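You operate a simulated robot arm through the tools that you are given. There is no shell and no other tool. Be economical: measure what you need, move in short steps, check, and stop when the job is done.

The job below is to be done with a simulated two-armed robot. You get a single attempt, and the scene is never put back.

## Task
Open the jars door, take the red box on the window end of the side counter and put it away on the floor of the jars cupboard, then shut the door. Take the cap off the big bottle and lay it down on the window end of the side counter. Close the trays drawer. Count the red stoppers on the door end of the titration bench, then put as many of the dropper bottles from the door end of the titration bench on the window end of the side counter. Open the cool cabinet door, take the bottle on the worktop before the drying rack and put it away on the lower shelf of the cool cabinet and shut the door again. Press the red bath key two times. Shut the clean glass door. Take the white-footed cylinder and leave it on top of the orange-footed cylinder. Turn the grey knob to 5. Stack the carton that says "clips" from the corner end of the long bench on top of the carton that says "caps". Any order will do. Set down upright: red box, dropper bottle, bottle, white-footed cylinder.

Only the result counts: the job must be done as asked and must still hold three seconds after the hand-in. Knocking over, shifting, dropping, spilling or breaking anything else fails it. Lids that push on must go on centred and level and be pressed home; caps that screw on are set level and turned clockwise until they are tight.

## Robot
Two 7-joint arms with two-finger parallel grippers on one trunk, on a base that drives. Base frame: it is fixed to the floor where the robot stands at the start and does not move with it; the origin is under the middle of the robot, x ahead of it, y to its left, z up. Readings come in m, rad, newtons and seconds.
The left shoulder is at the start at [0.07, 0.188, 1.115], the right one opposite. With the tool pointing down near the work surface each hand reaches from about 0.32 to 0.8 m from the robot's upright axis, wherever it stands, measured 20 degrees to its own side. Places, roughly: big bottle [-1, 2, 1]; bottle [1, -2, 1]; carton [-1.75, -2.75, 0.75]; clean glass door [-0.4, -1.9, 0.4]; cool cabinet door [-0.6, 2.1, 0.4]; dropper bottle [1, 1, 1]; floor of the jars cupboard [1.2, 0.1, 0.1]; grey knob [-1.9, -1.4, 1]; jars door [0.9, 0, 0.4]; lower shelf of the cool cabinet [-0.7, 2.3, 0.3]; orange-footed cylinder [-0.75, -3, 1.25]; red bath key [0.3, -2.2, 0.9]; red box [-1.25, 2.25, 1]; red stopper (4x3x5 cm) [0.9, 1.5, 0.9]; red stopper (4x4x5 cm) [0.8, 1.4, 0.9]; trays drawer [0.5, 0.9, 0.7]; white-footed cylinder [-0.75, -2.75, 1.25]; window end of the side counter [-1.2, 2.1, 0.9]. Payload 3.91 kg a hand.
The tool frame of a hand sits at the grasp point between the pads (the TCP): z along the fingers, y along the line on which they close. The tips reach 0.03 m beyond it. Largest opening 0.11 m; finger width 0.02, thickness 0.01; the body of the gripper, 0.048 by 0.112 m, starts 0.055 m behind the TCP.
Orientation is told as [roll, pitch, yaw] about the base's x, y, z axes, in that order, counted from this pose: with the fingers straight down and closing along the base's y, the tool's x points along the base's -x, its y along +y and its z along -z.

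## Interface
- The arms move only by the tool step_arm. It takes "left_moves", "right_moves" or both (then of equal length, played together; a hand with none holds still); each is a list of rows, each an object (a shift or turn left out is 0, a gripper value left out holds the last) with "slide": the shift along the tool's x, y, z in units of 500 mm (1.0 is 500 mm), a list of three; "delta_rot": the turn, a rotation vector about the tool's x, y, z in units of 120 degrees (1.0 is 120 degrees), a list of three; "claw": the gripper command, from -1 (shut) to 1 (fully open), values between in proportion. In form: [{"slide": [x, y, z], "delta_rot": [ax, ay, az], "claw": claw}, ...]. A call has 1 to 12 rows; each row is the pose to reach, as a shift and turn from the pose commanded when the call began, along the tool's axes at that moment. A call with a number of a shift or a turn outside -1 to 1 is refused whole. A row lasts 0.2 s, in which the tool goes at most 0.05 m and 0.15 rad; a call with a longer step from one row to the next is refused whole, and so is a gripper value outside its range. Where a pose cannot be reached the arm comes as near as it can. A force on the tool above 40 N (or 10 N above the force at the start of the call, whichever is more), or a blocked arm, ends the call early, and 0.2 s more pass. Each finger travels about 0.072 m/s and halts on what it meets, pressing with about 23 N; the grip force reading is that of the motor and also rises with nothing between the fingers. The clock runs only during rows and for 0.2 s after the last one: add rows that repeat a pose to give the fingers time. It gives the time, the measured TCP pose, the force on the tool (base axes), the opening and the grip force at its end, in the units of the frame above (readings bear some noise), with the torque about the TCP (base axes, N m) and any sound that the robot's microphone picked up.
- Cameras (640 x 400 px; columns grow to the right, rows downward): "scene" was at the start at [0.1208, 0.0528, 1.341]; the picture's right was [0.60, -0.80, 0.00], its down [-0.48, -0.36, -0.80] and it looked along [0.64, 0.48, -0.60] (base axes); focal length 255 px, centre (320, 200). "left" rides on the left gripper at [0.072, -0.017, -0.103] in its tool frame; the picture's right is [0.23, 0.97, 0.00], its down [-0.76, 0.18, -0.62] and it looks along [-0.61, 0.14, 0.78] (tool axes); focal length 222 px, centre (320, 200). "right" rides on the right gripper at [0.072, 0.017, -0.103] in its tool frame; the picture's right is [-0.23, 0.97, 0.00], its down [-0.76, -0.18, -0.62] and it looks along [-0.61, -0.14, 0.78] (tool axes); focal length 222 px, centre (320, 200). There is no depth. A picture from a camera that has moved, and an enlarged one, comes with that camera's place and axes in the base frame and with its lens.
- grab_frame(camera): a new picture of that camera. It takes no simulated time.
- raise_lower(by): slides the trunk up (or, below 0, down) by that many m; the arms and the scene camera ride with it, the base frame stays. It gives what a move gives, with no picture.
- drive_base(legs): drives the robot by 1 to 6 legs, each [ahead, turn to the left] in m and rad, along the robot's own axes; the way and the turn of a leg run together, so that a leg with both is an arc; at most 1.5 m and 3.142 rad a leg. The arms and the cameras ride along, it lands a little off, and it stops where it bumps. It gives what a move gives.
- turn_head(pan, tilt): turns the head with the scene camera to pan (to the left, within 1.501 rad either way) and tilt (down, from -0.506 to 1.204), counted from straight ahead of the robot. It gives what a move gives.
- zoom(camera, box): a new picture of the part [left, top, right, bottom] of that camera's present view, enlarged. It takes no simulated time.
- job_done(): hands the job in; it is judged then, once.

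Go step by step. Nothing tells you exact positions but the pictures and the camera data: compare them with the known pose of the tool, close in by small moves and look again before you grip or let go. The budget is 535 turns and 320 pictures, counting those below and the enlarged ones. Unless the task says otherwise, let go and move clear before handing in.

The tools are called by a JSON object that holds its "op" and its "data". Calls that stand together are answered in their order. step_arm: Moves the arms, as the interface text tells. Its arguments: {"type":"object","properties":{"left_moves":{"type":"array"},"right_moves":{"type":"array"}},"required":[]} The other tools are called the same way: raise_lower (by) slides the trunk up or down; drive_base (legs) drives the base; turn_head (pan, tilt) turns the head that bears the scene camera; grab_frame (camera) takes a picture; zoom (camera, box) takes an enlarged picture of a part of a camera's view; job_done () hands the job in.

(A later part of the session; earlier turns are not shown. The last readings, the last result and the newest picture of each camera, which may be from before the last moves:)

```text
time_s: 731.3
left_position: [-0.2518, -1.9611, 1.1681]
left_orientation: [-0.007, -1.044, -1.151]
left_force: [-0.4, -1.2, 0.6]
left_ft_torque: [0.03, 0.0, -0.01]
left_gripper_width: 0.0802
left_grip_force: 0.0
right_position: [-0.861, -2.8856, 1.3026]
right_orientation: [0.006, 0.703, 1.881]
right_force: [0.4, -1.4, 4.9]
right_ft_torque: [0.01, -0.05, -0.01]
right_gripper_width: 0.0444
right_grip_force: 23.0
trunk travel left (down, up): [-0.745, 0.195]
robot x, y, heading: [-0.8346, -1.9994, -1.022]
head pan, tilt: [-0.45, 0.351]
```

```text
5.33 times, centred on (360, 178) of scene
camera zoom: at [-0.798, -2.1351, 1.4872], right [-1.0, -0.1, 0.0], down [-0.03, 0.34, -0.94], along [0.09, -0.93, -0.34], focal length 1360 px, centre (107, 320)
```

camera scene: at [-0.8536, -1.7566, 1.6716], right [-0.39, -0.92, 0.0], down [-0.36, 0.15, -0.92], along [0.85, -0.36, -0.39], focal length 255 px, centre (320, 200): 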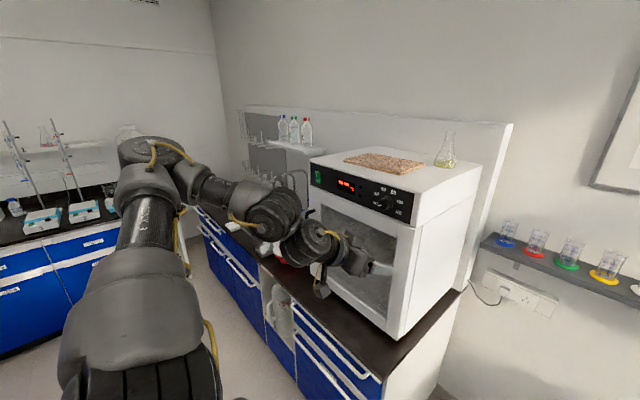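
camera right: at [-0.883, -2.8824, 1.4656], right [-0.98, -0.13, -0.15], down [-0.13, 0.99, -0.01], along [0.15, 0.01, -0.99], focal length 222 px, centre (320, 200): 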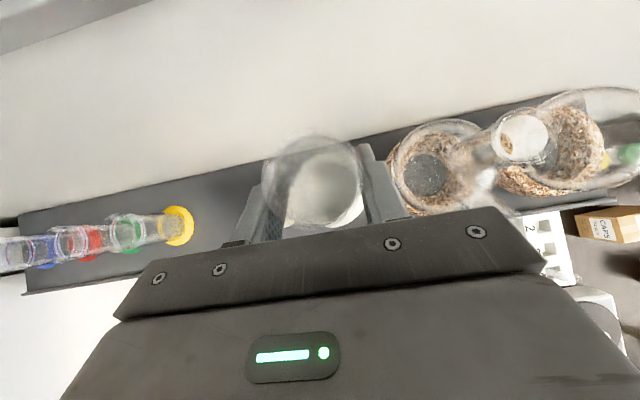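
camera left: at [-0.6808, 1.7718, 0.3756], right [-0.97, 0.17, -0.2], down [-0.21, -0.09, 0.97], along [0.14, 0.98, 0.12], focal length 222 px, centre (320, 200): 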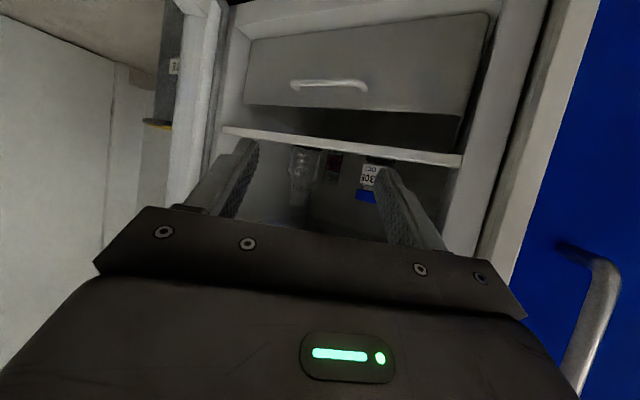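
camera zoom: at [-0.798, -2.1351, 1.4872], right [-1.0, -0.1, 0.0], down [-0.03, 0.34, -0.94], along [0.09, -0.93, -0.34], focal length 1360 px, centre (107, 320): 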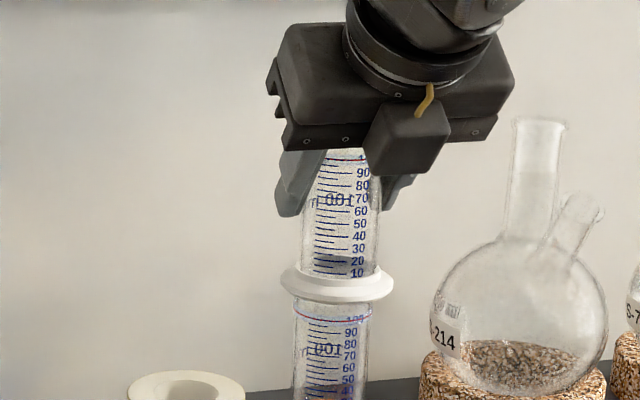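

Seated on top (5 N). Release and rise vertically.

{"op": "step_arm", "data": {"right_moves": [{"claw": -0.1}, {"claw": 0.1}, {"claw": 0.25}]}}

{"op": "raise_lower", "data": {"by": 0.15}}

{"op": "zoom", "data": {"camera": "scene", "box": [300, 140, 420, 240]}}

```text
time_s: 732.1
left_position: [-0.252, -1.9608, 1.1678]
left_orientation: [-0.007, -1.046, -1.15]
left_force: [0.2, -0.3, 0.3]
left_ft_torque: [0.02, 0.0, -0.04]
left_gripper_width: 0.0796
left_grip_force: 0.0
right_position: [-0.859, -2.8863, 1.3015]
right_orientation: [0.005, 0.7, 1.882]
right_force: [-1.0, -0.3, 0.7]
right_ft_torque: [-0.02, -0.02, -0.01]
right_gripper_width: 0.0687
right_grip_force: 0.1
trunk travel left (down, up): [-0.745, 0.195]
robot x, y, heading: [-0.8359, -2.0005, -1.028]
head pan, tilt: [-0.45, 0.351]
```

```text
time_s: 733.8
left_position: [-0.2528, -1.9624, 1.3179]
left_orientation: [-0.007, -1.047, -1.15]
left_force: [0.0, 0.3, 0.6]
left_ft_torque: [0.01, -0.02, 0.03]
left_gripper_width: 0.0799
left_grip_force: 0.0
right_position: [-0.8608, -2.8874, 1.4517]
right_orientation: [0.005, 0.698, 1.883]
right_force: [-0.6, -0.3, 0.1]
right_ft_torque: [-0.02, -0.01, 0.02]
right_gripper_width: 0.0688
right_grip_force: 0.1
trunk travel left (down, up): [-0.895, 0.045]
robot x, y, heading: [-0.8354, -1.9974, -1.028]
head pan, tilt: [-0.45, 0.351]
```

```text
4.00 times, centred on (360, 190) of scene
camera zoom: at [-0.7978, -2.1358, 1.637], right [-1.0, -0.1, 0.0], down [-0.03, 0.34, -0.94], along [0.09, -0.93, -0.34], focal length 1020 px, centre (160, 240)
```

zoom: 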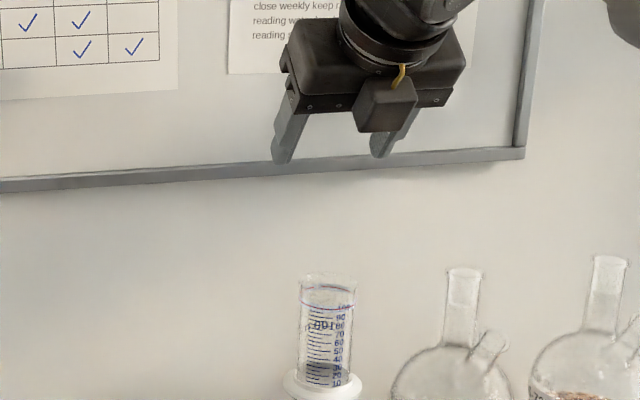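

The stack stands. Back away and look at the long bench's corner end for the cartons.

{"op": "drive_base", "data": {"legs": [[-0.4, 0], [0, -0.5]]}}

{"op": "turn_head", "data": {"pan": -0.35, "tilt": 0.5}}

{"op": "grab_frame", "data": {"camera": "scene"}}

```text
time_s: 737.8
left_position: [-0.5133, -1.9009, 1.3174]
left_orientation: [-0.008, -1.046, -1.646]
left_force: [-1.0, -0.4, 0.2]
left_ft_torque: [-0.02, -0.03, -0.01]
left_gripper_width: 0.0797
left_grip_force: 0.1
right_position: [-1.49, -2.4245, 1.4521]
right_orientation: [0.006, 0.7, 1.384]
right_force: [-0.1, 0.0, -0.8]
right_ft_torque: [0.02, 0.0, 0.01]
right_gripper_width: 0.0686
right_grip_force: 0.1
trunk travel left (down, up): [-0.895, 0.045]
robot x, y, heading: [-1.0441, -1.6605, -1.52]
head pan, tilt: [-0.45, 0.351]
```

```text
time_s: 738.5
left_position: [-0.5154, -1.9005, 1.3166]
left_orientation: [-0.009, -1.046, -1.647]
left_force: [0.2, -0.6, 0.3]
left_ft_torque: [-0.02, -0.01, 0.0]
left_gripper_width: 0.0797
left_grip_force: 0.1
right_position: [-1.4891, -2.4246, 1.4512]
right_orientation: [0.004, 0.7, 1.383]
right_force: [0.1, -1.1, 0.2]
right_ft_torque: [0.03, -0.04, 0.01]
right_gripper_width: 0.0691
right_grip_force: 0.0
trunk travel left (down, up): [-0.895, 0.045]
robot x, y, heading: [-1.0454, -1.6599, -1.52]
head pan, tilt: [-0.351, 0.499]
```

```text
24 pictures are left
camera scene: at [-1.0674, -1.7941, 1.6235], right [-0.95, 0.3, 0.0], down [0.14, 0.46, -0.88], along [-0.26, -0.84, -0.48], focal length 255 px, centre (320, 200)
```

scene: 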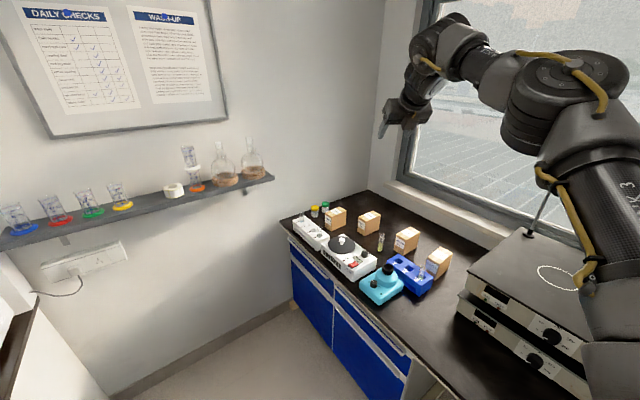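

{"op": "zoom", "data": {"camera": "scene", "box": [290, 185, 470, 300]}}

```text
3.48 times, centred on (380, 242) of scene
camera zoom: at [-1.0674, -1.7941, 1.6235], right [-0.95, 0.3, 0.0], down [0.14, 0.46, -0.88], along [-0.26, -0.84, -0.48], focal length 887 px, centre (111, 52)
```

zoom: 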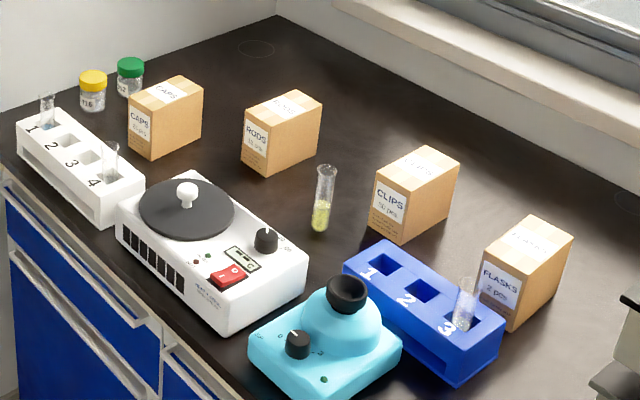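

Labels read: CAPS (far-left carton) and CLIPS (third). I check where my left elbow is, since the wall is near.

{"op": "turn_head", "data": {"pan": 1.0, "tilt": 0.1}}

{"op": "grab_frame", "data": {"camera": "scene"}}

```text
time_s: 740.0
left_position: [-0.5148, -1.9004, 1.3169]
left_orientation: [-0.007, -1.044, -1.647]
left_force: [0.0, -0.1, 0.0]
left_ft_torque: [0.0, -0.01, 0.0]
left_gripper_width: 0.0798
left_grip_force: 0.1
right_position: [-1.4914, -2.4242, 1.4503]
right_orientation: [0.005, 0.701, 1.384]
right_force: [-0.8, -0.4, 0.5]
right_ft_torque: [0.03, -0.01, -0.05]
right_gripper_width: 0.0688
right_grip_force: 0.0
trunk travel left (down, up): [-0.895, 0.045]
robot x, y, heading: [-1.0403, -1.6579, -1.519]
head pan, tilt: [1.0, 0.099]
```

```text
22 pictures are left
camera scene: at [-0.9607, -1.7535, 1.6605], right [-0.5, -0.87, 0.0], down [-0.09, 0.05, -0.99], along [0.86, -0.5, -0.1], focal length 255 px, centre (320, 200)
```

scene: 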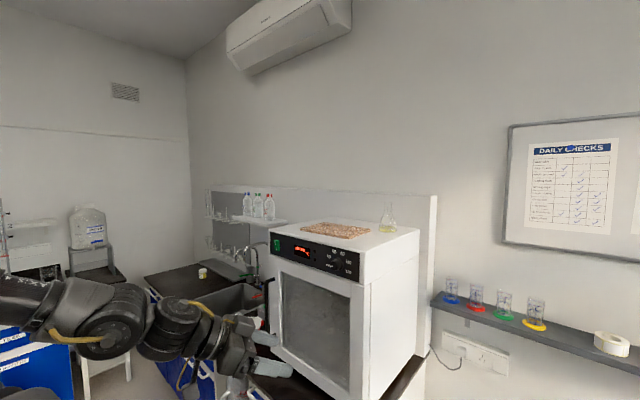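

The left elbow is to the side/back – clear. Drive to the diagonal stance near the corner.

{"op": "drive_base", "data": {"legs": [[0, -0.32], [0.54, 0], [0, -0.18]]}}

{"op": "raise_lower", "data": {"by": -0.3}}

{"op": "grab_frame", "data": {"camera": "right"}}

```text
time_s: 744.8
left_position: [-0.8428, -2.6388, 1.3165]
left_orientation: [-0.01, -1.044, -2.15]
left_force: [0.5, -0.5, 0.1]
left_ft_torque: [-0.05, 0.02, 0.0]
left_gripper_width: 0.0801
left_grip_force: 0.1
right_position: [-1.9499, -2.6264, 1.4524]
right_orientation: [0.006, 0.701, 0.882]
right_force: [0.1, -0.5, 0.1]
right_ft_torque: [0.01, 0.0, 0.0]
right_gripper_width: 0.0687
right_grip_force: 0.0
trunk travel left (down, up): [-0.895, 0.045]
robot x, y, heading: [-1.1937, -2.1631, -2.028]
head pan, tilt: [1.0, 0.099]
```

```text
time_s: 747.8
left_position: [-0.8455, -2.6393, 1.0171]
left_orientation: [-0.006, -1.045, -2.15]
left_force: [0.8, 0.0, 0.4]
left_ft_torque: [0.02, 0.02, -0.01]
left_gripper_width: 0.0797
left_grip_force: 0.0
right_position: [-1.9511, -2.6247, 1.1505]
right_orientation: [0.005, 0.699, 0.881]
right_force: [0.6, -0.8, 0.5]
right_ft_torque: [0.01, 0.0, 0.01]
right_gripper_width: 0.0685
right_grip_force: 0.0
trunk travel left (down, up): [-0.595, 0.345]
robot x, y, heading: [-1.1905, -2.1709, -2.024]
head pan, tilt: [1.0, 0.099]
```

```text
21 pictures are left
camera right: at [-1.9578, -2.6057, 1.2776], right [-0.64, 0.76, -0.14], down [0.77, 0.64, -0.01], along [0.08, -0.12, -0.99], focal length 222 px, centre (320, 200)
```

right: 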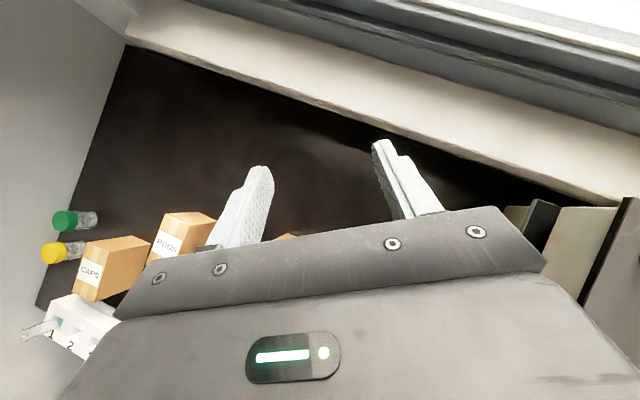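

{"op": "step_arm", "data": {"right_moves": [{"slide": [-0.046, -0.068, -0.039]}, {"slide": [-0.092, -0.136, -0.077]}, {"slide": [-0.138, -0.205, -0.116]}, {"slide": [-0.184, -0.273, -0.155]}]}}

{"op": "grab_frame", "data": {"camera": "right"}}

```text
time_s: 748.8
left_position: [-0.8433, -2.6384, 1.0181]
left_orientation: [-0.01, -1.047, -2.149]
left_force: [0.1, 0.8, -0.1]
left_ft_torque: [0.0, -0.01, -0.02]
left_gripper_width: 0.0799
left_grip_force: 0.1
right_position: [-1.7695, -2.6205, 1.1504]
right_orientation: [0.007, 0.702, 0.881]
right_force: [-0.1, 0.7, 0.9]
right_ft_torque: [0.02, 0.03, 0.02]
right_gripper_width: 0.0691
right_grip_force: 0.1
trunk travel left (down, up): [-0.595, 0.345]
robot x, y, heading: [-1.1901, -2.1688, -2.023]
head pan, tilt: [1.0, 0.099]
```

```text
20 pictures are left
camera right: at [-1.7738, -2.6001, 1.2772], right [-0.64, 0.76, -0.14], down [0.77, 0.64, -0.02], along [0.08, -0.12, -0.99], focal length 222 px, centre (320, 200)
```

right: 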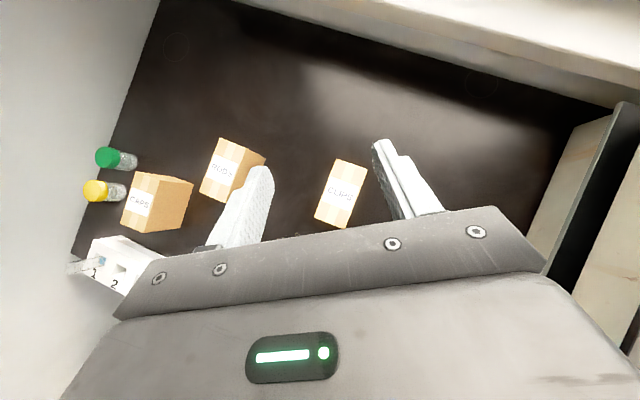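

CLIPS centre ≈(−1.776,−2.628), top z≈0.874, long axis toward the window. Rotate the tool to square with it, lower, and check.

{"op": "step_arm", "data": {"right_moves": [{"slide": [0, 0, 0], "delta_rot": [-0.036, 0, 0.0426], "claw": 0.35}, {"delta_rot": [-0.0716, 0, 0.0852]}, {"delta_rot": [-0.1074, 0, 0.1278]}, {"delta_rot": [-0.1432, 0, 0.1704]}, {"delta_rot": [-0.179, 0, 0.213]}]}}

{"op": "raise_lower", "data": {"by": -0.2}}

{"op": "grab_frame", "data": {"camera": "right"}}

```text
time_s: 750.0
left_position: [-0.8449, -2.6391, 1.0178]
left_orientation: [-0.009, -1.046, -2.15]
left_force: [-0.6, 0.8, 0.1]
left_ft_torque: [-0.04, -0.01, -0.02]
left_gripper_width: 0.0796
left_grip_force: 0.0
right_position: [-1.77, -2.6207, 1.1506]
right_orientation: [0.005, 0.703, 0.296]
right_force: [0.6, 0.3, -0.6]
right_ft_torque: [0.01, -0.04, 0.02]
right_gripper_width: 0.0742
right_grip_force: 0.1
trunk travel left (down, up): [-0.595, 0.345]
robot x, y, heading: [-1.1909, -2.1689, -2.024]
head pan, tilt: [1.0, 0.099]
```

```text
time_s: 752.2
left_position: [-0.8456, -2.637, 0.8185]
left_orientation: [-0.009, -1.045, -2.151]
left_force: [0.6, -0.7, -0.6]
left_ft_torque: [-0.02, 0.02, 0.0]
left_gripper_width: 0.0797
left_grip_force: 0.0
right_position: [-1.7694, -2.621, 0.9517]
right_orientation: [0.003, 0.703, 0.297]
right_force: [0.3, 0.4, 0.1]
right_ft_torque: [0.04, 0.0, 0.01]
right_gripper_width: 0.0741
right_grip_force: 0.1
trunk travel left (down, up): [-0.395, 0.545]
robot x, y, heading: [-1.1916, -2.167, -2.024]
head pan, tilt: [1.0, 0.099]
```

```text
19 pictures are left
camera right: at [-1.7646, -2.6011, 1.0776], right [-0.12, 0.98, -0.14], down [0.99, 0.12, -0.02], along [0.0, -0.15, -0.99], focal length 222 px, centre (320, 200)
```

right: 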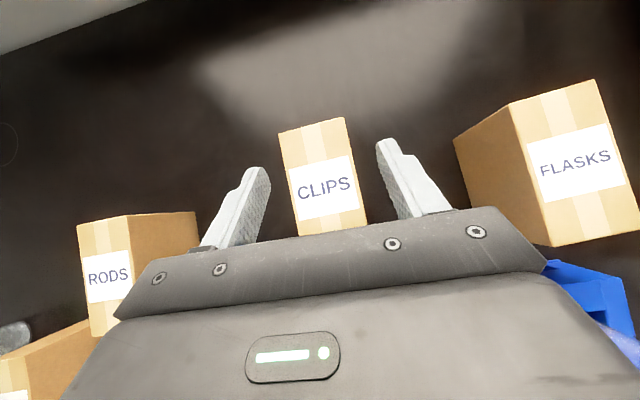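

Well aligned. Lower and grip.

{"op": "raise_lower", "data": {"by": -0.092}}

{"op": "step_arm", "data": {"right_moves": [{"claw": 0}, {"claw": -1}, {"claw": -1}, {"claw": -1}]}}

{"op": "raise_lower", "data": {"by": 0.1}}

{"op": "grab_frame", "data": {"camera": "right"}}

```text
time_s: 753.4
left_position: [-0.8384, -2.636, 0.7234]
left_orientation: [-0.022, -1.053, -2.138]
left_force: [-0.3, -0.1, 0.2]
left_ft_torque: [-0.04, -0.02, 0.0]
left_gripper_width: 0.0797
left_grip_force: 0.2
right_position: [-1.762, -2.6189, 0.8686]
right_orientation: [0.006, 0.712, 0.298]
right_force: [-0.1, 0.0, 0.1]
right_ft_torque: [-0.01, -0.02, 0.01]
right_gripper_width: 0.0743
right_grip_force: 0.1
trunk travel left (down, up): [-0.303, 0.637]
robot x, y, heading: [-1.1905, -2.1665, -2.026]
head pan, tilt: [1.0, 0.099]
```

```text
time_s: 754.4
left_position: [-0.8392, -2.6366, 0.7244]
left_orientation: [-0.022, -1.052, -2.14]
left_force: [0.5, -0.5, 0.4]
left_ft_torque: [-0.03, 0.01, 0.01]
left_gripper_width: 0.0796
left_grip_force: 0.1
right_position: [-1.7651, -2.6181, 0.8684]
right_orientation: [0.003, 0.714, 0.297]
right_force: [-0.6, 0.7, 0.0]
right_ft_torque: [0.0, 0.03, -0.03]
right_gripper_width: 0.0577
right_grip_force: 22.8
trunk travel left (down, up): [-0.303, 0.637]
robot x, y, heading: [-1.1899, -2.1696, -2.02]
head pan, tilt: [1.0, 0.099]
```

```text
time_s: 755.8
left_position: [-0.8452, -2.6397, 0.8259]
left_orientation: [-0.006, -1.045, -2.154]
left_force: [0.5, 0.3, 0.5]
left_ft_torque: [-0.01, 0.01, 0.01]
left_gripper_width: 0.0798
left_grip_force: 0.0
right_position: [-1.7709, -2.6208, 0.9584]
right_orientation: [0.002, 0.702, 0.298]
right_force: [0.3, -0.3, -1.4]
right_ft_torque: [-0.01, -0.05, 0.01]
right_gripper_width: 0.0578
right_grip_force: 23.1
trunk travel left (down, up): [-0.403, 0.537]
robot x, y, heading: [-1.1941, -2.1704, -2.025]
head pan, tilt: [1.0, 0.099]
```

```text
18 pictures are left
camera right: at [-1.765, -2.6015, 1.0849], right [-0.12, 0.98, -0.14], down [0.99, 0.12, -0.02], along [0.0, -0.14, -0.99], focal length 222 px, centre (320, 200)
```

right: 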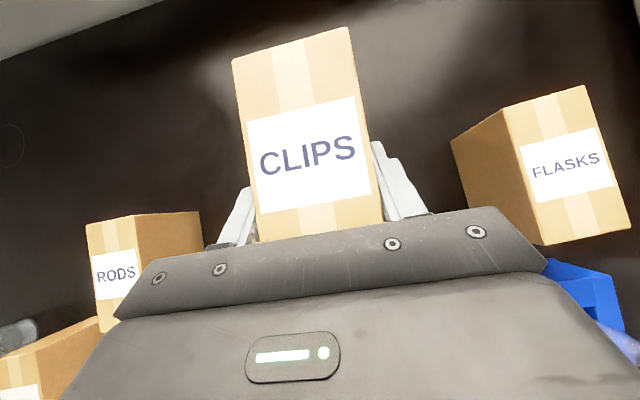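

CLIPS is held. Raise, turn left toward CAPS, re-square the carton, and look.

{"op": "raise_lower", "data": {"by": 0.1}}

{"op": "drive_base", "data": {"legs": [[0, 0.51]]}}

{"op": "step_arm", "data": {"right_moves": [{"delta_rot": [-0.0393, 0, 0.0465]}, {"delta_rot": [-0.0785, 0, 0.093]}, {"delta_rot": [-0.1178, 0, 0.1395]}, {"delta_rot": [-0.157, 0, 0.186]}]}}

{"op": "grab_frame", "data": {"camera": "right"}}

{"op": "turn_head", "data": {"pan": -0.45, "tilt": 0.6}}

{"op": "grab_frame", "data": {"camera": "scene"}}

```text
time_s: 757.1
left_position: [-0.8444, -2.6401, 0.9256]
left_orientation: [-0.008, -1.046, -2.152]
left_force: [0.4, 0.1, -0.7]
left_ft_torque: [0.0, 0.01, 0.0]
left_gripper_width: 0.0798
left_grip_force: 0.1
right_position: [-1.7701, -2.6209, 1.0586]
right_orientation: [0.004, 0.701, 0.297]
right_force: [-0.4, -0.2, -0.7]
right_ft_torque: [0.01, -0.03, 0.01]
right_gripper_width: 0.0577
right_grip_force: 23.6
trunk travel left (down, up): [-0.503, 0.437]
robot x, y, heading: [-1.1912, -2.1691, -2.031]
head pan, tilt: [1.0, 0.099]
```

```text
time_s: 759.0
left_position: [-0.6633, -2.4095, 0.9234]
left_orientation: [-0.014, -1.038, -1.652]
left_force: [-0.3, 0.2, -0.3]
left_ft_torque: [-0.02, 0.0, -0.03]
left_gripper_width: 0.08
left_grip_force: 0.1
right_position: [-1.486, -2.8322, 1.0608]
right_orientation: [0.005, 0.701, 0.789]
right_force: [1.3, 0.1, -0.7]
right_ft_torque: [0.01, 0.03, -0.03]
right_gripper_width: 0.0577
right_grip_force: 22.9
trunk travel left (down, up): [-0.503, 0.437]
robot x, y, heading: [-1.1896, -2.1583, -1.571]
head pan, tilt: [1.0, 0.099]
stopped in leg 1: the robot was blocked; the commanded pose is now the measured one
```

```text
time_s: 760.0
left_position: [-0.6644, -2.4088, 0.9248]
left_orientation: [-0.011, -1.039, -1.656]
left_force: [0.1, -0.1, -1.4]
left_ft_torque: [-0.04, 0.01, 0.02]
left_gripper_width: 0.0797
left_grip_force: 0.1
right_position: [-1.4954, -2.7902, 1.0186]
right_orientation: [-0.037, 0.694, 0.275]
right_force: [1.1, 0.3, -1.1]
right_ft_torque: [0.01, -0.05, 0.01]
right_gripper_width: 0.0578
right_grip_force: 23.0
right hand out of reach, approached as far as the arm can: row 3, 4
trunk travel left (down, up): [-0.503, 0.437]
robot x, y, heading: [-1.1897, -2.1587, -1.565]
head pan, tilt: [1.0, 0.099]
```

```text
17 pictures are left
camera right: at [-1.4902, -2.766, 1.1448], right [-0.12, 0.98, -0.17], down [0.99, 0.12, 0.0], along [0.02, -0.17, -0.98], focal length 222 px, centre (320, 200)
```

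right: 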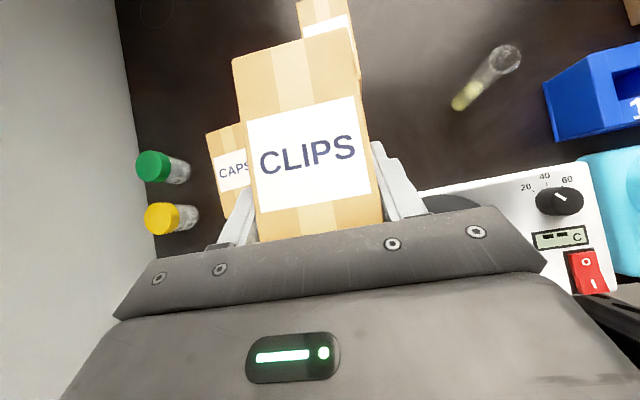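

```text
time_s: 761.6
left_position: [-0.6639, -2.4102, 0.9251]
left_orientation: [-0.01, -1.037, -1.657]
left_force: [0.3, 0.4, -0.7]
left_ft_torque: [-0.01, 0.03, -0.04]
left_gripper_width: 0.0797
left_grip_force: 0.1
right_position: [-1.4939, -2.7889, 1.018]
right_orientation: [-0.037, 0.693, 0.28]
right_force: [-0.5, 0.2, -1.8]
right_ft_torque: [0.02, -0.01, -0.02]
right_gripper_width: 0.0577
right_grip_force: 23.4
trunk travel left (down, up): [-0.503, 0.437]
robot x, y, heading: [-1.1873, -2.1633, -1.564]
head pan, tilt: [-0.45, 0.6]
```

```text
16 pictures are left
camera scene: at [-1.2259, -2.2899, 1.2223], right [-0.9, 0.43, 0.0], down [0.24, 0.51, -0.83], along [-0.36, -0.74, -0.56], focal length 255 px, centre (320, 200)
```

scene: 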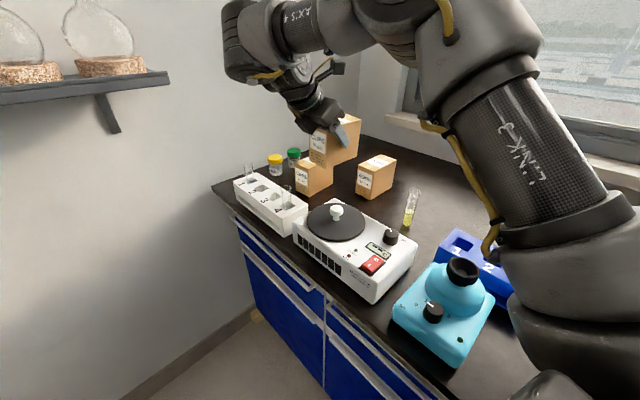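

CAPS centre ≈(−1.512,−2.936). I need 13 cm left (toward the wall) and ~4.5 cm ahead: drive forward a bit, then fine-move the arm.

{"op": "drive_base", "data": {"legs": [[0.09, 0]]}}

{"op": "step_arm", "data": {"right_moves": [{"slide": [0.02, -0.035, 0.017]}, {"slide": [0.04, -0.07, 0.034]}, {"slide": [0.069, -0.09, 0.058]}]}}

{"op": "grab_frame", "data": {"camera": "right"}}

```text
time_s: 762.6
left_position: [-0.6649, -2.4606, 0.9232]
left_orientation: [-0.02, -1.032, -1.66]
left_force: [0.5, -1.1, -0.6]
left_ft_torque: [0.02, 0.03, -0.1]
left_gripper_width: 0.0795
left_grip_force: 0.1
right_position: [-1.4998, -2.8321, 1.0191]
right_orientation: [-0.034, 0.694, 0.266]
right_force: [1.4, 0.1, -1.1]
right_ft_torque: [0.02, 0.09, -0.05]
right_gripper_width: 0.0578
right_grip_force: 22.8
trunk travel left (down, up): [-0.503, 0.437]
robot x, y, heading: [-1.1874, -2.1999, -1.625]
head pan, tilt: [-0.45, 0.6]
stopped in leg 1: the robot was blocked; the commanded pose is now the measured one
```

```text
time_s: 763.5
left_position: [-0.6678, -2.4569, 0.9245]
left_orientation: [-0.009, -1.029, -1.665]
left_force: [-0.3, -0.1, -0.1]
left_ft_torque: [0.0, 0.0, 0.01]
left_gripper_width: 0.0797
left_grip_force: 0.0
right_position: [-1.5415, -2.8666, 1.0051]
right_orientation: [-0.058, 0.689, 0.258]
right_force: [-0.5, 0.4, -1.1]
right_ft_torque: [0.01, 0.01, 0.03]
right_gripper_width: 0.0578
right_grip_force: 23.0
right hand out of reach, approached as far as the arm can: row 1, 2, 3
trunk travel left (down, up): [-0.503, 0.437]
robot x, y, heading: [-1.1874, -2.2077, -1.62]
head pan, tilt: [-0.45, 0.6]
```

```text
15 pictures are left
camera right: at [-1.5391, -2.8402, 1.1309], right [-0.11, 0.98, -0.19], down [0.99, 0.12, 0.0], along [0.03, -0.19, -0.98], focal length 222 px, centre (320, 200)
```

right: 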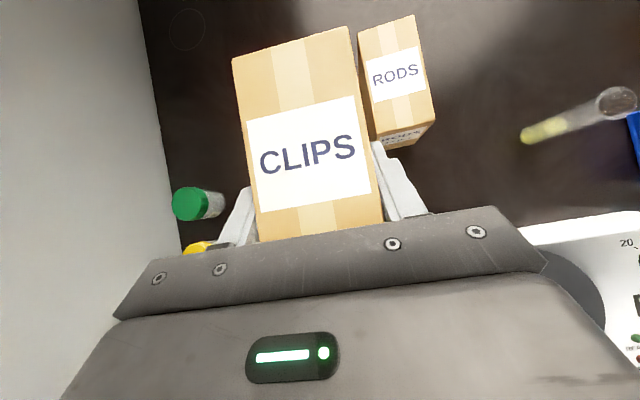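

Blocked by the left elbow at the oven. I extend the left hand forward (under the shelf) to pull that elbow in, then turn left slightly.

{"op": "step_arm", "data": {"left_moves": [{"slide": [-0.045, -0.02, 0.078]}, {"slide": [-0.09, -0.04, 0.156]}, {"slide": [-0.135, -0.06, 0.234]}, {"slide": [-0.18, -0.08, 0.312]}]}}

{"op": "drive_base", "data": {"legs": [[0.05, 0.05]]}}

```text
time_s: 764.5
left_position: [-0.7251, -2.6338, 0.9252]
left_orientation: [-0.015, -1.029, -1.663]
left_force: [-0.3, 0.6, -0.5]
left_ft_torque: [-0.01, 0.0, -0.01]
left_gripper_width: 0.0797
left_grip_force: 0.0
left hand out of reach, approached as far as the arm can: row 1, 2
right_position: [-1.5412, -2.8667, 1.0042]
right_orientation: [-0.055, 0.693, 0.258]
right_force: [1.2, -0.2, -1.1]
right_ft_torque: [0.01, -0.01, -0.05]
right_gripper_width: 0.0578
right_grip_force: 22.9
trunk travel left (down, up): [-0.503, 0.437]
robot x, y, heading: [-1.1914, -2.2038, -1.623]
head pan, tilt: [-0.45, 0.6]
```

```text
time_s: 765.4
left_position: [-0.7045, -2.6591, 0.9247]
left_orientation: [-0.013, -1.027, -1.613]
left_force: [0.1, 0.2, -0.4]
left_ft_torque: [0.02, 0.0, -0.02]
left_gripper_width: 0.0795
left_grip_force: 0.1
right_position: [-1.5071, -2.9346, 1.0059]
right_orientation: [-0.057, 0.691, 0.31]
right_force: [0.0, -0.4, -0.5]
right_ft_torque: [0.05, -0.01, -0.02]
right_gripper_width: 0.0577
right_grip_force: 22.9
trunk travel left (down, up): [-0.503, 0.437]
robot x, y, heading: [-1.1885, -2.2582, -1.574]
head pan, tilt: [-0.45, 0.6]
```

Nearly on target. Small correction and check from the scene camera.

{"op": "step_arm", "data": {"right_moves": [{"slide": [-0.012, 0.012, -0.01]}]}}

{"op": "turn_head", "data": {"pan": -0.4, "tilt": 0.45}}

{"op": "zoom", "data": {"camera": "scene", "box": [220, 130, 420, 255]}}

```text
time_s: 765.8
left_position: [-0.7042, -2.6567, 0.9246]
left_orientation: [-0.012, -1.029, -1.61]
left_force: [0.3, 0.1, 0.7]
left_ft_torque: [-0.02, -0.02, 0.02]
left_gripper_width: 0.0798
left_grip_force: 0.1
right_position: [-1.5022, -2.923, 1.0075]
right_orientation: [-0.06, 0.693, 0.31]
right_force: [0.1, -0.1, -1.4]
right_ft_torque: [-0.02, 0.0, 0.02]
right_gripper_width: 0.0577
right_grip_force: 22.7
trunk travel left (down, up): [-0.503, 0.437]
robot x, y, heading: [-1.1896, -2.2583, -1.574]
head pan, tilt: [-0.45, 0.6]
```

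```text
time_s: 766.5
left_position: [-0.7055, -2.6578, 0.925]
left_orientation: [-0.011, -1.029, -1.611]
left_force: [0.1, 0.0, 0.7]
left_ft_torque: [0.03, 0.0, 0.0]
left_gripper_width: 0.0799
left_grip_force: 0.1
right_position: [-1.5015, -2.9234, 1.0039]
right_orientation: [-0.057, 0.691, 0.311]
right_force: [0.2, -0.2, -0.3]
right_ft_torque: [0.02, -0.01, -0.03]
right_gripper_width: 0.0577
right_grip_force: 23.2
trunk travel left (down, up): [-0.503, 0.437]
robot x, y, heading: [-1.1917, -2.2576, -1.578]
head pan, tilt: [-0.4, 0.45]
```

```text
3.20 times, centred on (320, 192) of scene
camera zoom: at [-1.2235, -2.3906, 1.2358], right [-0.92, 0.39, 0.0], down [0.17, 0.4, -0.9], along [-0.35, -0.83, -0.44], focal length 816 px, centre (320, 224)
```

zoom: 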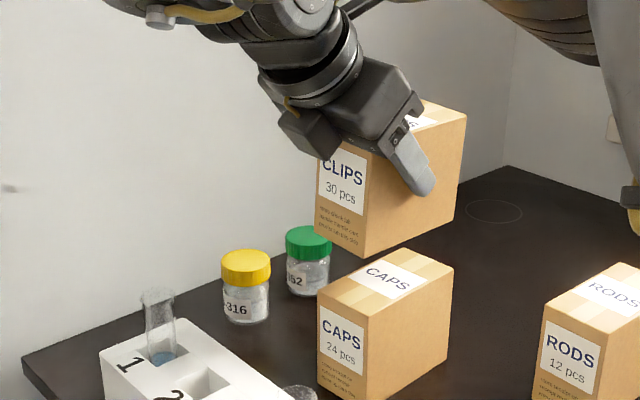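

CLIPS hangs squarely above CAPS (gap ≈4.7 cm). Tiny correction and lower.

{"op": "step_arm", "data": {"right_moves": [{"slide": [-0.009, 0.016, -0.008]}]}}

{"op": "raise_lower", "data": {"by": -0.038}}

{"op": "zoom", "data": {"camera": "scene", "box": [240, 130, 400, 255]}}

```text
time_s: 766.9
left_position: [-0.7054, -2.6571, 0.9249]
left_orientation: [-0.012, -1.028, -1.612]
left_force: [-0.5, -0.1, 0.5]
left_ft_torque: [-0.01, 0.03, -0.03]
left_gripper_width: 0.0797
left_grip_force: 0.1
right_position: [-1.4978, -2.9144, 1.0061]
right_orientation: [-0.058, 0.692, 0.311]
right_force: [-0.2, 1.2, -0.2]
right_ft_torque: [0.01, -0.04, 0.0]
right_gripper_width: 0.0579
right_grip_force: 23.3
trunk travel left (down, up): [-0.503, 0.437]
robot x, y, heading: [-1.1884, -2.254, -1.57]
head pan, tilt: [-0.4, 0.45]
```

```text
time_s: 767.7
left_position: [-0.705, -2.6576, 0.8865]
left_orientation: [-0.011, -1.029, -1.613]
left_force: [0.5, 0.9, 0.3]
left_ft_torque: [0.04, 0.03, -0.01]
left_gripper_width: 0.0796
left_grip_force: 0.0
right_position: [-1.4989, -2.9152, 0.967]
right_orientation: [-0.056, 0.691, 0.309]
right_force: [-0.6, 0.2, -1.0]
right_ft_torque: [0.0, 0.01, 0.02]
right_gripper_width: 0.058
right_grip_force: 23.1
trunk travel left (down, up): [-0.465, 0.475]
robot x, y, heading: [-1.1904, -2.2511, -1.573]
head pan, tilt: [-0.4, 0.45]
```

```text
3.20 times, centred on (320, 192) of scene
camera zoom: at [-1.2236, -2.39, 1.1979], right [-0.92, 0.39, 0.0], down [0.17, 0.4, -0.9], along [-0.35, -0.83, -0.44], focal length 816 px, centre (320, 224)
```

zoom: 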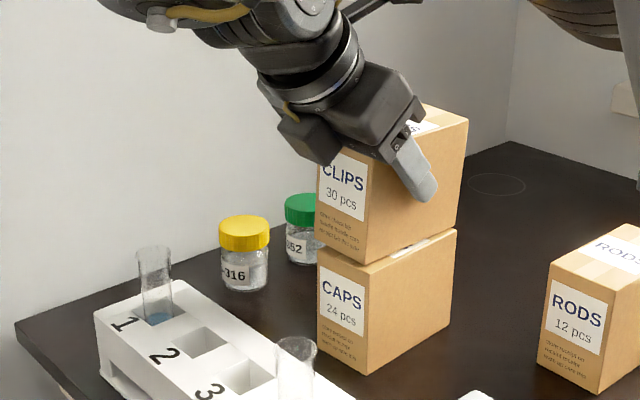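

{"op": "raise_lower", "data": {"by": -0.006}}

{"op": "raise_lower", "data": {"by": -0.006}}

```text
time_s: 768.2
left_position: [-0.7043, -2.6593, 0.8804]
left_orientation: [-0.013, -1.03, -1.61]
left_force: [-0.4, 0.5, 0.0]
left_ft_torque: [-0.01, 0.02, 0.0]
left_gripper_width: 0.0798
left_grip_force: 0.1
right_position: [-1.4985, -2.9153, 0.9639]
right_orientation: [-0.063, 0.694, 0.306]
right_force: [1.4, 0.2, 10.2]
right_ft_torque: [0.01, 0.73, 0.0]
right_gripper_width: 0.0582
right_grip_force: 23.3
trunk travel left (down, up): [-0.459, 0.481]
robot x, y, heading: [-1.1873, -2.2544, -1.572]
head pan, tilt: [-0.4, 0.45]
```

```text
time_s: 768.8
left_position: [-0.7042, -2.6561, 0.8743]
left_orientation: [-0.015, -1.031, -1.612]
left_force: [0.5, -0.3, -0.6]
left_ft_torque: [0.01, 0.0, 0.0]
left_gripper_width: 0.08
left_grip_force: 0.0
right_position: [-1.4969, -2.9136, 0.9572]
right_orientation: [-0.06, 0.693, 0.309]
right_force: [1.7, 0.8, 19.3]
right_ft_torque: [0.5, 0.22, -0.09]
right_gripper_width: 0.0575
right_grip_force: 23.2
trunk travel left (down, up): [-0.453, 0.487]
robot x, y, heading: [-1.186, -2.2559, -1.569]
head pan, tilt: [-0.4, 0.45]
```

Seated (19 N). Release, rise, and check.

{"op": "step_arm", "data": {"right_moves": [{"claw": 0.15}, {"claw": 0.3}, {"claw": 0.45}]}}

{"op": "raise_lower", "data": {"by": 0.2}}

{"op": "zoom", "data": {"camera": "scene", "box": [220, 150, 420, 300]}}

```text
time_s: 769.6
left_position: [-0.7047, -2.6588, 0.874]
left_orientation: [-0.012, -1.028, -1.613]
left_force: [0.2, -0.6, 0.2]
left_ft_torque: [0.01, -0.01, -0.01]
left_gripper_width: 0.0797
left_grip_force: 0.0
right_position: [-1.4988, -2.916, 0.9552]
right_orientation: [-0.057, 0.691, 0.311]
right_force: [0.2, 0.6, 0.0]
right_ft_torque: [0.0, 0.03, 0.02]
right_gripper_width: 0.0799
right_grip_force: 0.1
trunk travel left (down, up): [-0.453, 0.487]
robot x, y, heading: [-1.1885, -2.2557, -1.573]
head pan, tilt: [-0.4, 0.45]
```

```text
time_s: 771.8
left_position: [-0.7052, -2.6578, 1.073]
left_orientation: [-0.012, -1.027, -1.613]
left_force: [1.2, 0.8, -0.2]
left_ft_torque: [0.02, -0.02, -0.01]
left_gripper_width: 0.0798
left_grip_force: 0.0
right_position: [-1.4987, -2.915, 1.1551]
right_orientation: [-0.057, 0.691, 0.31]
right_force: [0.0, -0.3, 0.1]
right_ft_torque: [0.0, 0.02, -0.01]
right_gripper_width: 0.0799
right_grip_force: 0.1
trunk travel left (down, up): [-0.653, 0.287]
robot x, y, heading: [-1.1865, -2.2577, -1.57]
head pan, tilt: [-0.4, 0.45]
```

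```text
2.67 times, centred on (320, 225) of scene
camera zoom: at [-1.2233, -2.3903, 1.3858], right [-0.92, 0.39, 0.0], down [0.17, 0.4, -0.9], along [-0.35, -0.83, -0.44], focal length 680 px, centre (320, 133)
```

zoom: 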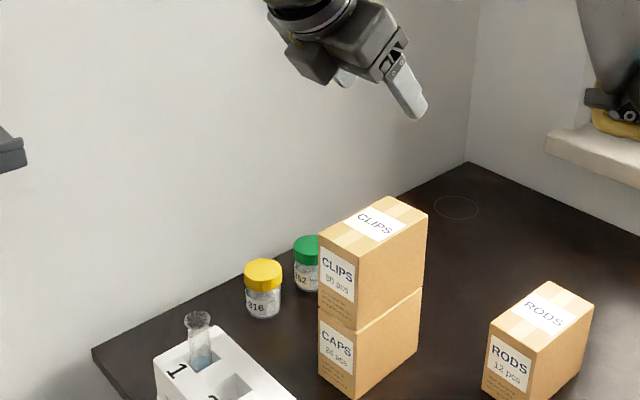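

CLIPS sits squarely on CAPS. Finally the grey knob: back away, raise, and go to the device by the window.

{"op": "drive_base", "data": {"legs": [[-0.25, 0]]}}

{"op": "raise_lower", "data": {"by": 0.25}}

{"op": "drive_base", "data": {"legs": [[0, 0.297], [-0.62, 0], [0, -1.3]]}}

{"op": "turn_head", "data": {"pan": 0.0, "tilt": 0.6}}

{"op": "grab_frame", "data": {"camera": "scene"}}

```text
time_s: 773.6
left_position: [-0.702, -2.4076, 1.072]
left_orientation: [-0.017, -1.027, -1.608]
left_force: [0.7, -0.8, 0.0]
left_ft_torque: [0.01, -0.01, 0.0]
left_gripper_width: 0.0797
left_grip_force: 0.2
right_position: [-1.4947, -2.6653, 1.1551]
right_orientation: [-0.054, 0.693, 0.312]
right_force: [1.1, 0.0, 0.8]
right_ft_torque: [-0.01, 0.02, -0.05]
right_gripper_width: 0.0796
right_grip_force: 0.1
trunk travel left (down, up): [-0.653, 0.287]
robot x, y, heading: [-1.1893, -2.0065, -1.573]
head pan, tilt: [-0.4, 0.45]
```

```text
time_s: 776.2
left_position: [-0.7052, -2.4065, 1.3243]
left_orientation: [-0.014, -1.027, -1.612]
left_force: [-1.1, 0.2, 0.6]
left_ft_torque: [0.0, 0.03, -0.01]
left_gripper_width: 0.0797
left_grip_force: 0.0
right_position: [-1.498, -2.6652, 1.4049]
right_orientation: [-0.058, 0.689, 0.311]
right_force: [-0.2, -0.1, 0.5]
right_ft_torque: [-0.01, -0.01, 0.02]
right_gripper_width: 0.0799
right_grip_force: 0.0
trunk travel left (down, up): [-0.903, 0.037]
robot x, y, heading: [-1.1893, -1.9996, -1.578]
head pan, tilt: [-0.4, 0.45]
```

```text
time_s: 783.5
left_position: [-1.3876, -2.0293, 1.3243]
left_orientation: [-0.011, -1.028, -2.521]
left_force: [0.1, 0.1, -0.4]
left_ft_torque: [0.01, 0.04, -0.01]
left_gripper_width: 0.0799
left_grip_force: 0.0
right_position: [-2.0758, -1.5716, 1.4051]
right_orientation: [-0.065, 0.68, -0.59]
right_force: [0.1, 0.3, -0.6]
right_ft_torque: [-0.02, -0.01, -0.02]
right_gripper_width: 0.0797
right_grip_force: 0.3
trunk travel left (down, up): [-0.903, 0.037]
robot x, y, heading: [-1.3718, -1.4016, -2.478]
head pan, tilt: [-0.4, 0.45]
stopped in leg 3: the force on the tool passed its limit at 52 N (the readings are from after the stop); the commanded pose is now the measured one
```

```text
time_s: 784.3
left_position: [-1.3875, -2.0306, 1.324]
left_orientation: [-0.013, -1.026, -2.52]
left_force: [-0.1, 0.7, -0.8]
left_ft_torque: [0.03, 0.0, -0.01]
left_gripper_width: 0.0796
left_grip_force: 0.1
right_position: [-2.076, -1.5711, 1.405]
right_orientation: [-0.065, 0.678, -0.59]
right_force: [1.2, -1.9, -0.8]
right_ft_torque: [-0.07, -0.03, -0.04]
right_gripper_width: 0.0795
right_grip_force: 0.1
trunk travel left (down, up): [-0.903, 0.037]
robot x, y, heading: [-1.369, -1.3974, -2.481]
head pan, tilt: [0.0, 0.6]
```

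```text
11 pictures are left
camera scene: at [-1.4759, -1.4862, 1.6223], right [-0.61, 0.79, 0.0], down [0.45, 0.35, -0.83], along [-0.65, -0.51, -0.56], focal length 255 px, centre (320, 200)
```

scene: 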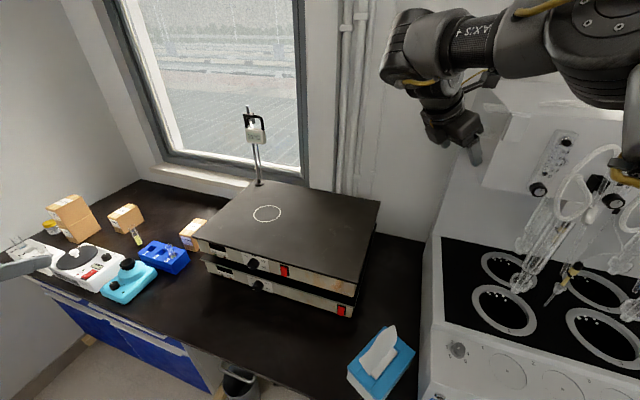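

The grey knob is on the heating bank's front panel at lower right (matches the hint). I turn slightly left away from the glassware and zoom on the knob.

{"op": "drive_base", "data": {"legs": [[0, 0.2]]}}

{"op": "turn_head", "data": {"pan": -0.45, "tilt": 0.8}}

{"op": "zoom", "data": {"camera": "scene", "box": [240, 160, 480, 310]}}

```text
time_s: 785.5
left_position: [-1.2642, -2.0202, 1.3262]
left_orientation: [-0.011, -1.029, -2.326]
left_force: [-0.8, -0.3, -0.7]
left_ft_torque: [0.0, 0.0, 0.02]
left_gripper_width: 0.0797
left_grip_force: 0.1
right_position: [-2.0305, -1.7061, 1.4036]
right_orientation: [-0.064, 0.677, -0.391]
right_force: [-1.2, -1.0, 0.4]
right_ft_torque: [-0.03, -0.01, 0.01]
right_gripper_width: 0.0796
right_grip_force: 0.1
trunk travel left (down, up): [-0.903, 0.037]
robot x, y, heading: [-1.3679, -1.3961, -2.282]
head pan, tilt: [0.0, 0.6]
```

```text
time_s: 786.4
left_position: [-1.2607, -2.0219, 1.3249]
left_orientation: [-0.013, -1.031, -2.322]
left_force: [-0.6, -0.1, 0.1]
left_ft_torque: [0.01, -0.02, -0.01]
left_gripper_width: 0.0798
left_grip_force: 0.0
right_position: [-2.0265, -1.7056, 1.405]
right_orientation: [-0.066, 0.681, -0.392]
right_force: [-0.4, -0.4, -0.6]
right_ft_torque: [0.02, 0.03, -0.01]
right_gripper_width: 0.0798
right_grip_force: 0.0
trunk travel left (down, up): [-0.903, 0.037]
robot x, y, heading: [-1.3672, -1.4006, -2.283]
head pan, tilt: [-0.45, 0.799]
```

```text
2.67 times, centred on (360, 235) of scene
camera zoom: at [-1.4719, -1.4716, 1.6055], right [-0.4, 0.92, 0.0], down [0.66, 0.29, -0.7], along [-0.64, -0.28, -0.72], focal length 680 px, centre (213, 107)
```

zoom: 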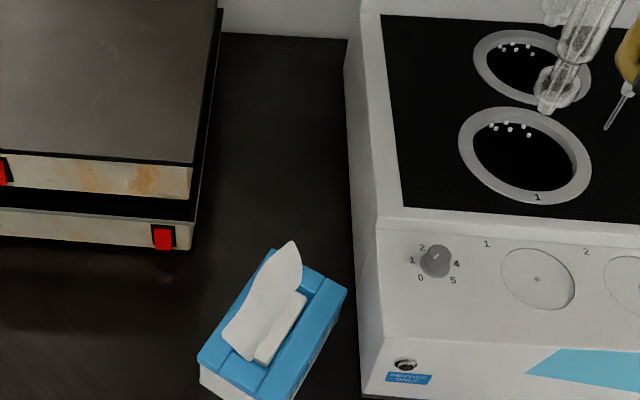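

{"op": "zoom", "data": {"camera": "scene", "box": [380, 245, 428, 275]}}

```text
13.33 times, centred on (404, 260) of scene
camera zoom: at [-1.4719, -1.4716, 1.6055], right [-0.4, 0.92, 0.0], down [0.66, 0.29, -0.7], along [-0.64, -0.28, -0.72], focal length 3401 px, centre (-800, -600)
```

zoom: 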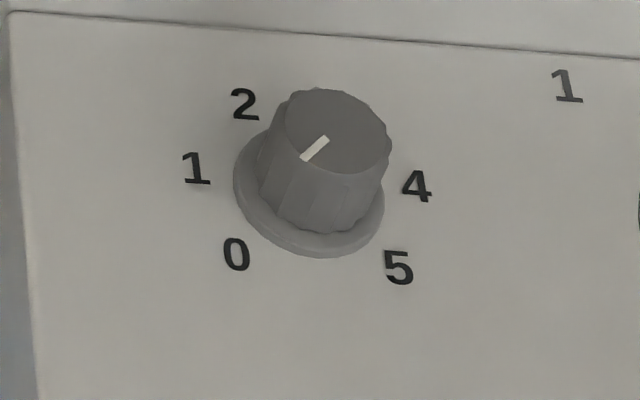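

The grey knob has a vertical axis (scale 0–5, pointer now at 0); it must turn ~270° clockwise. I set the right tool vertical, retract it, and reposition so the arm stays clear of the glassware.

{"op": "step_arm", "data": {"right_moves": [{"slide": [-0.05, 0, -0.045], "delta_rot": [0, -0.055, 0], "claw": 0}, {"slide": [-0.11, 0, -0.09], "delta_rot": [0, -0.11, 0]}, {"slide": [-0.165, 0, -0.14], "delta_rot": [0, -0.165, 0]}, {"slide": [-0.22, 0, -0.185], "delta_rot": [0, -0.22, 0]}, {"slide": [-0.28, 0, -0.235], "delta_rot": [0, -0.275, 0]}, {"slide": [-0.337, 0, -0.283], "delta_rot": [0, -0.325, 0]}]}}

{"op": "drive_base", "data": {"legs": [[0, 1.01], [0.27, 0], [0, -1.82]]}}

{"op": "grab_frame", "data": {"camera": "right"}}

```text
time_s: 787.8
left_position: [-1.2623, -2.0212, 1.3237]
left_orientation: [-0.015, -1.026, -2.322]
left_force: [-0.4, 0.8, -0.3]
left_ft_torque: [0.0, -0.03, -0.01]
left_gripper_width: 0.08
left_grip_force: 0.0
right_position: [-1.819, -1.782, 1.4064]
right_orientation: [-0.053, -0.003, -0.351]
right_force: [-0.1, 0.8, 0.1]
right_ft_torque: [-0.03, -0.02, 0.0]
right_gripper_width: 0.0552
right_grip_force: 0.1
trunk travel left (down, up): [-0.903, 0.037]
robot x, y, heading: [-1.3675, -1.3991, -2.282]
head pan, tilt: [-0.45, 0.799]
```

```text
time_s: 796.7
left_position: [-1.683, -2.1453, 1.3245]
left_orientation: [-0.013, -1.029, 3.121]
left_force: [0.2, -0.2, 0.4]
left_ft_torque: [0.03, 0.01, -0.06]
left_gripper_width: 0.08
left_grip_force: 0.0
right_position: [-1.8771, -1.5697, 1.4085]
right_orientation: [-0.051, 0.0, -1.189]
right_force: [-0.6, 0.0, 0.6]
right_ft_torque: [-0.01, 0.02, 0.0]
right_gripper_width: 0.055
right_grip_force: 0.0
trunk travel left (down, up): [-0.903, 0.037]
robot x, y, heading: [-1.2902, -1.6554, -3.12]
head pan, tilt: [-0.45, 0.799]
```

```text
8 pictures are left
camera right: at [-1.884, -1.4937, 1.5103], right [0.99, 0.15, -0.05], down [0.15, -0.76, 0.63], along [0.06, -0.63, -0.77], focal length 222 px, centre (320, 200)
```

right: 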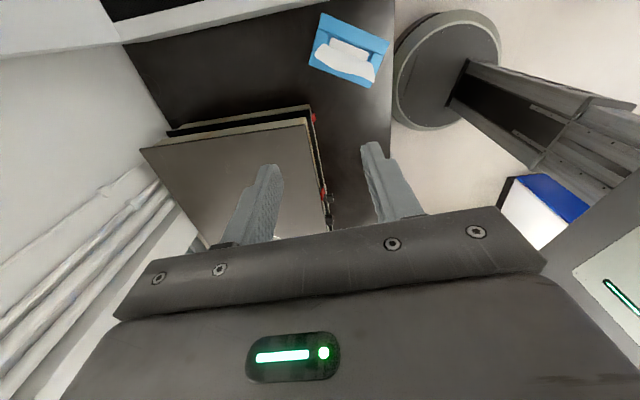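

Unwind the wrist counter-clockwise first to gain clockwise range, then move above the knob.

{"op": "step_arm", "data": {"right_moves": [{"delta_rot": [0, 0, -0.069]}, {"delta_rot": [0, 0, -0.138]}, {"delta_rot": [0, 0, -0.207]}, {"delta_rot": [0, 0, -0.276]}, {"delta_rot": [0, 0, -0.345]}, {"delta_rot": [0, 0, -0.414]}, {"delta_rot": [0, 0, -0.483]}, {"delta_rot": [0, 0, -0.552]}, {"delta_rot": [0, 0, -0.621]}, {"delta_rot": [0, 0, -0.69]}, {"delta_rot": [0, 0, -0.759]}, {"delta_rot": [0, 0, -0.82]}]}}

{"op": "step_arm", "data": {"right_moves": [{"delta_rot": [0, 0, -0.069]}, {"delta_rot": [0, 0, -0.138]}, {"delta_rot": [0, 0, -0.207]}, {"delta_rot": [0, 0, -0.276]}, {"delta_rot": [0, 0, -0.345]}, {"delta_rot": [0, 0, -0.414]}, {"delta_rot": [0, 0, -0.483]}, {"delta_rot": [0, 0, -0.552]}, {"delta_rot": [0, 0, -0.621]}, {"delta_rot": [0, 0, -0.69]}, {"delta_rot": [0, 0, -0.75]}]}}

```text
time_s: 799.3
left_position: [-1.6839, -2.144, 1.3243]
left_orientation: [-0.011, -1.03, 3.122]
left_force: [0.0, -0.4, 0.5]
left_ft_torque: [0.01, -0.01, -0.01]
left_gripper_width: 0.0798
left_grip_force: 0.1
right_position: [-1.8781, -1.5693, 1.4073]
right_orientation: [0.008, 0.05, 0.529]
right_force: [0.0, -1.2, 0.2]
right_ft_torque: [-0.02, -0.05, 0.02]
right_gripper_width: 0.055
right_grip_force: 0.0
trunk travel left (down, up): [-0.903, 0.037]
robot x, y, heading: [-1.2911, -1.6505, -3.119]
head pan, tilt: [-0.45, 0.799]
```

```text
time_s: 801.7
left_position: [-1.6836, -2.1447, 1.323]
left_orientation: [-0.012, -1.029, 3.119]
left_force: [0.2, -0.1, -0.3]
left_ft_torque: [-0.04, -0.02, -0.02]
left_gripper_width: 0.0799
left_grip_force: 0.1
right_position: [-1.8771, -1.569, 1.407]
right_orientation: [0.052, -0.008, 2.1]
right_force: [0.7, -0.4, -0.2]
right_ft_torque: [-0.02, -0.01, 0.02]
right_gripper_width: 0.0553
right_grip_force: 0.1
trunk travel left (down, up): [-0.903, 0.037]
robot x, y, heading: [-1.2895, -1.654, -3.124]
head pan, tilt: [-0.45, 0.799]
```

{"op": "step_arm", "data": {"right_moves": [{"slide": [-0.073, -0.033, 0]}, {"slide": [-0.146, -0.065, 0]}, {"slide": [-0.22, -0.098, 0]}, {"slide": [-0.293, -0.13, 0]}]}}

{"op": "raise_lower", "data": {"by": -0.22}}

{"op": "grab_frame", "data": {"camera": "right"}}

```text
time_s: 802.7
left_position: [-1.6843, -2.1427, 1.3247]
left_orientation: [-0.01, -1.029, 3.12]
left_force: [1.0, 0.3, 0.1]
left_ft_torque: [0.0, 0.0, 0.03]
left_gripper_width: 0.0796
left_grip_force: 0.1
right_position: [-1.8968, -1.4069, 1.4074]
right_orientation: [0.051, -0.006, 2.098]
right_force: [-0.5, 0.5, -1.6]
right_ft_torque: [-0.01, -0.02, -0.01]
right_gripper_width: 0.055
right_grip_force: 0.0
trunk travel left (down, up): [-0.903, 0.037]
robot x, y, heading: [-1.2915, -1.6482, -3.119]
head pan, tilt: [-0.45, 0.799]
```

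```text
time_s: 805.0
left_position: [-1.6833, -2.1454, 1.1038]
left_orientation: [-0.012, -1.027, 3.122]
left_force: [0.0, -0.3, 0.2]
left_ft_torque: [-0.02, -0.02, 0.02]
left_gripper_width: 0.0797
left_grip_force: 0.0
right_position: [-1.8977, -1.4088, 1.1866]
right_orientation: [0.051, -0.009, 2.098]
right_force: [-0.7, 0.3, 0.4]
right_ft_torque: [0.03, -0.03, 0.02]
right_gripper_width: 0.0551
right_grip_force: 0.1
trunk travel left (down, up): [-0.683, 0.257]
robot x, y, heading: [-1.2876, -1.6503, -3.12]
head pan, tilt: [-0.45, 0.799]
```

```text
7 pictures are left
camera right: at [-1.87, -1.4782, 1.2914], right [-0.95, -0.29, 0.05], down [-0.2, 0.76, 0.62], along [-0.22, 0.58, -0.78], focal length 222 px, centre (320, 200)
```

right: 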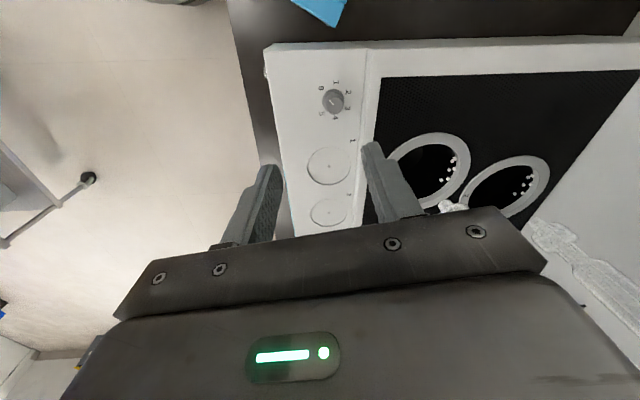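

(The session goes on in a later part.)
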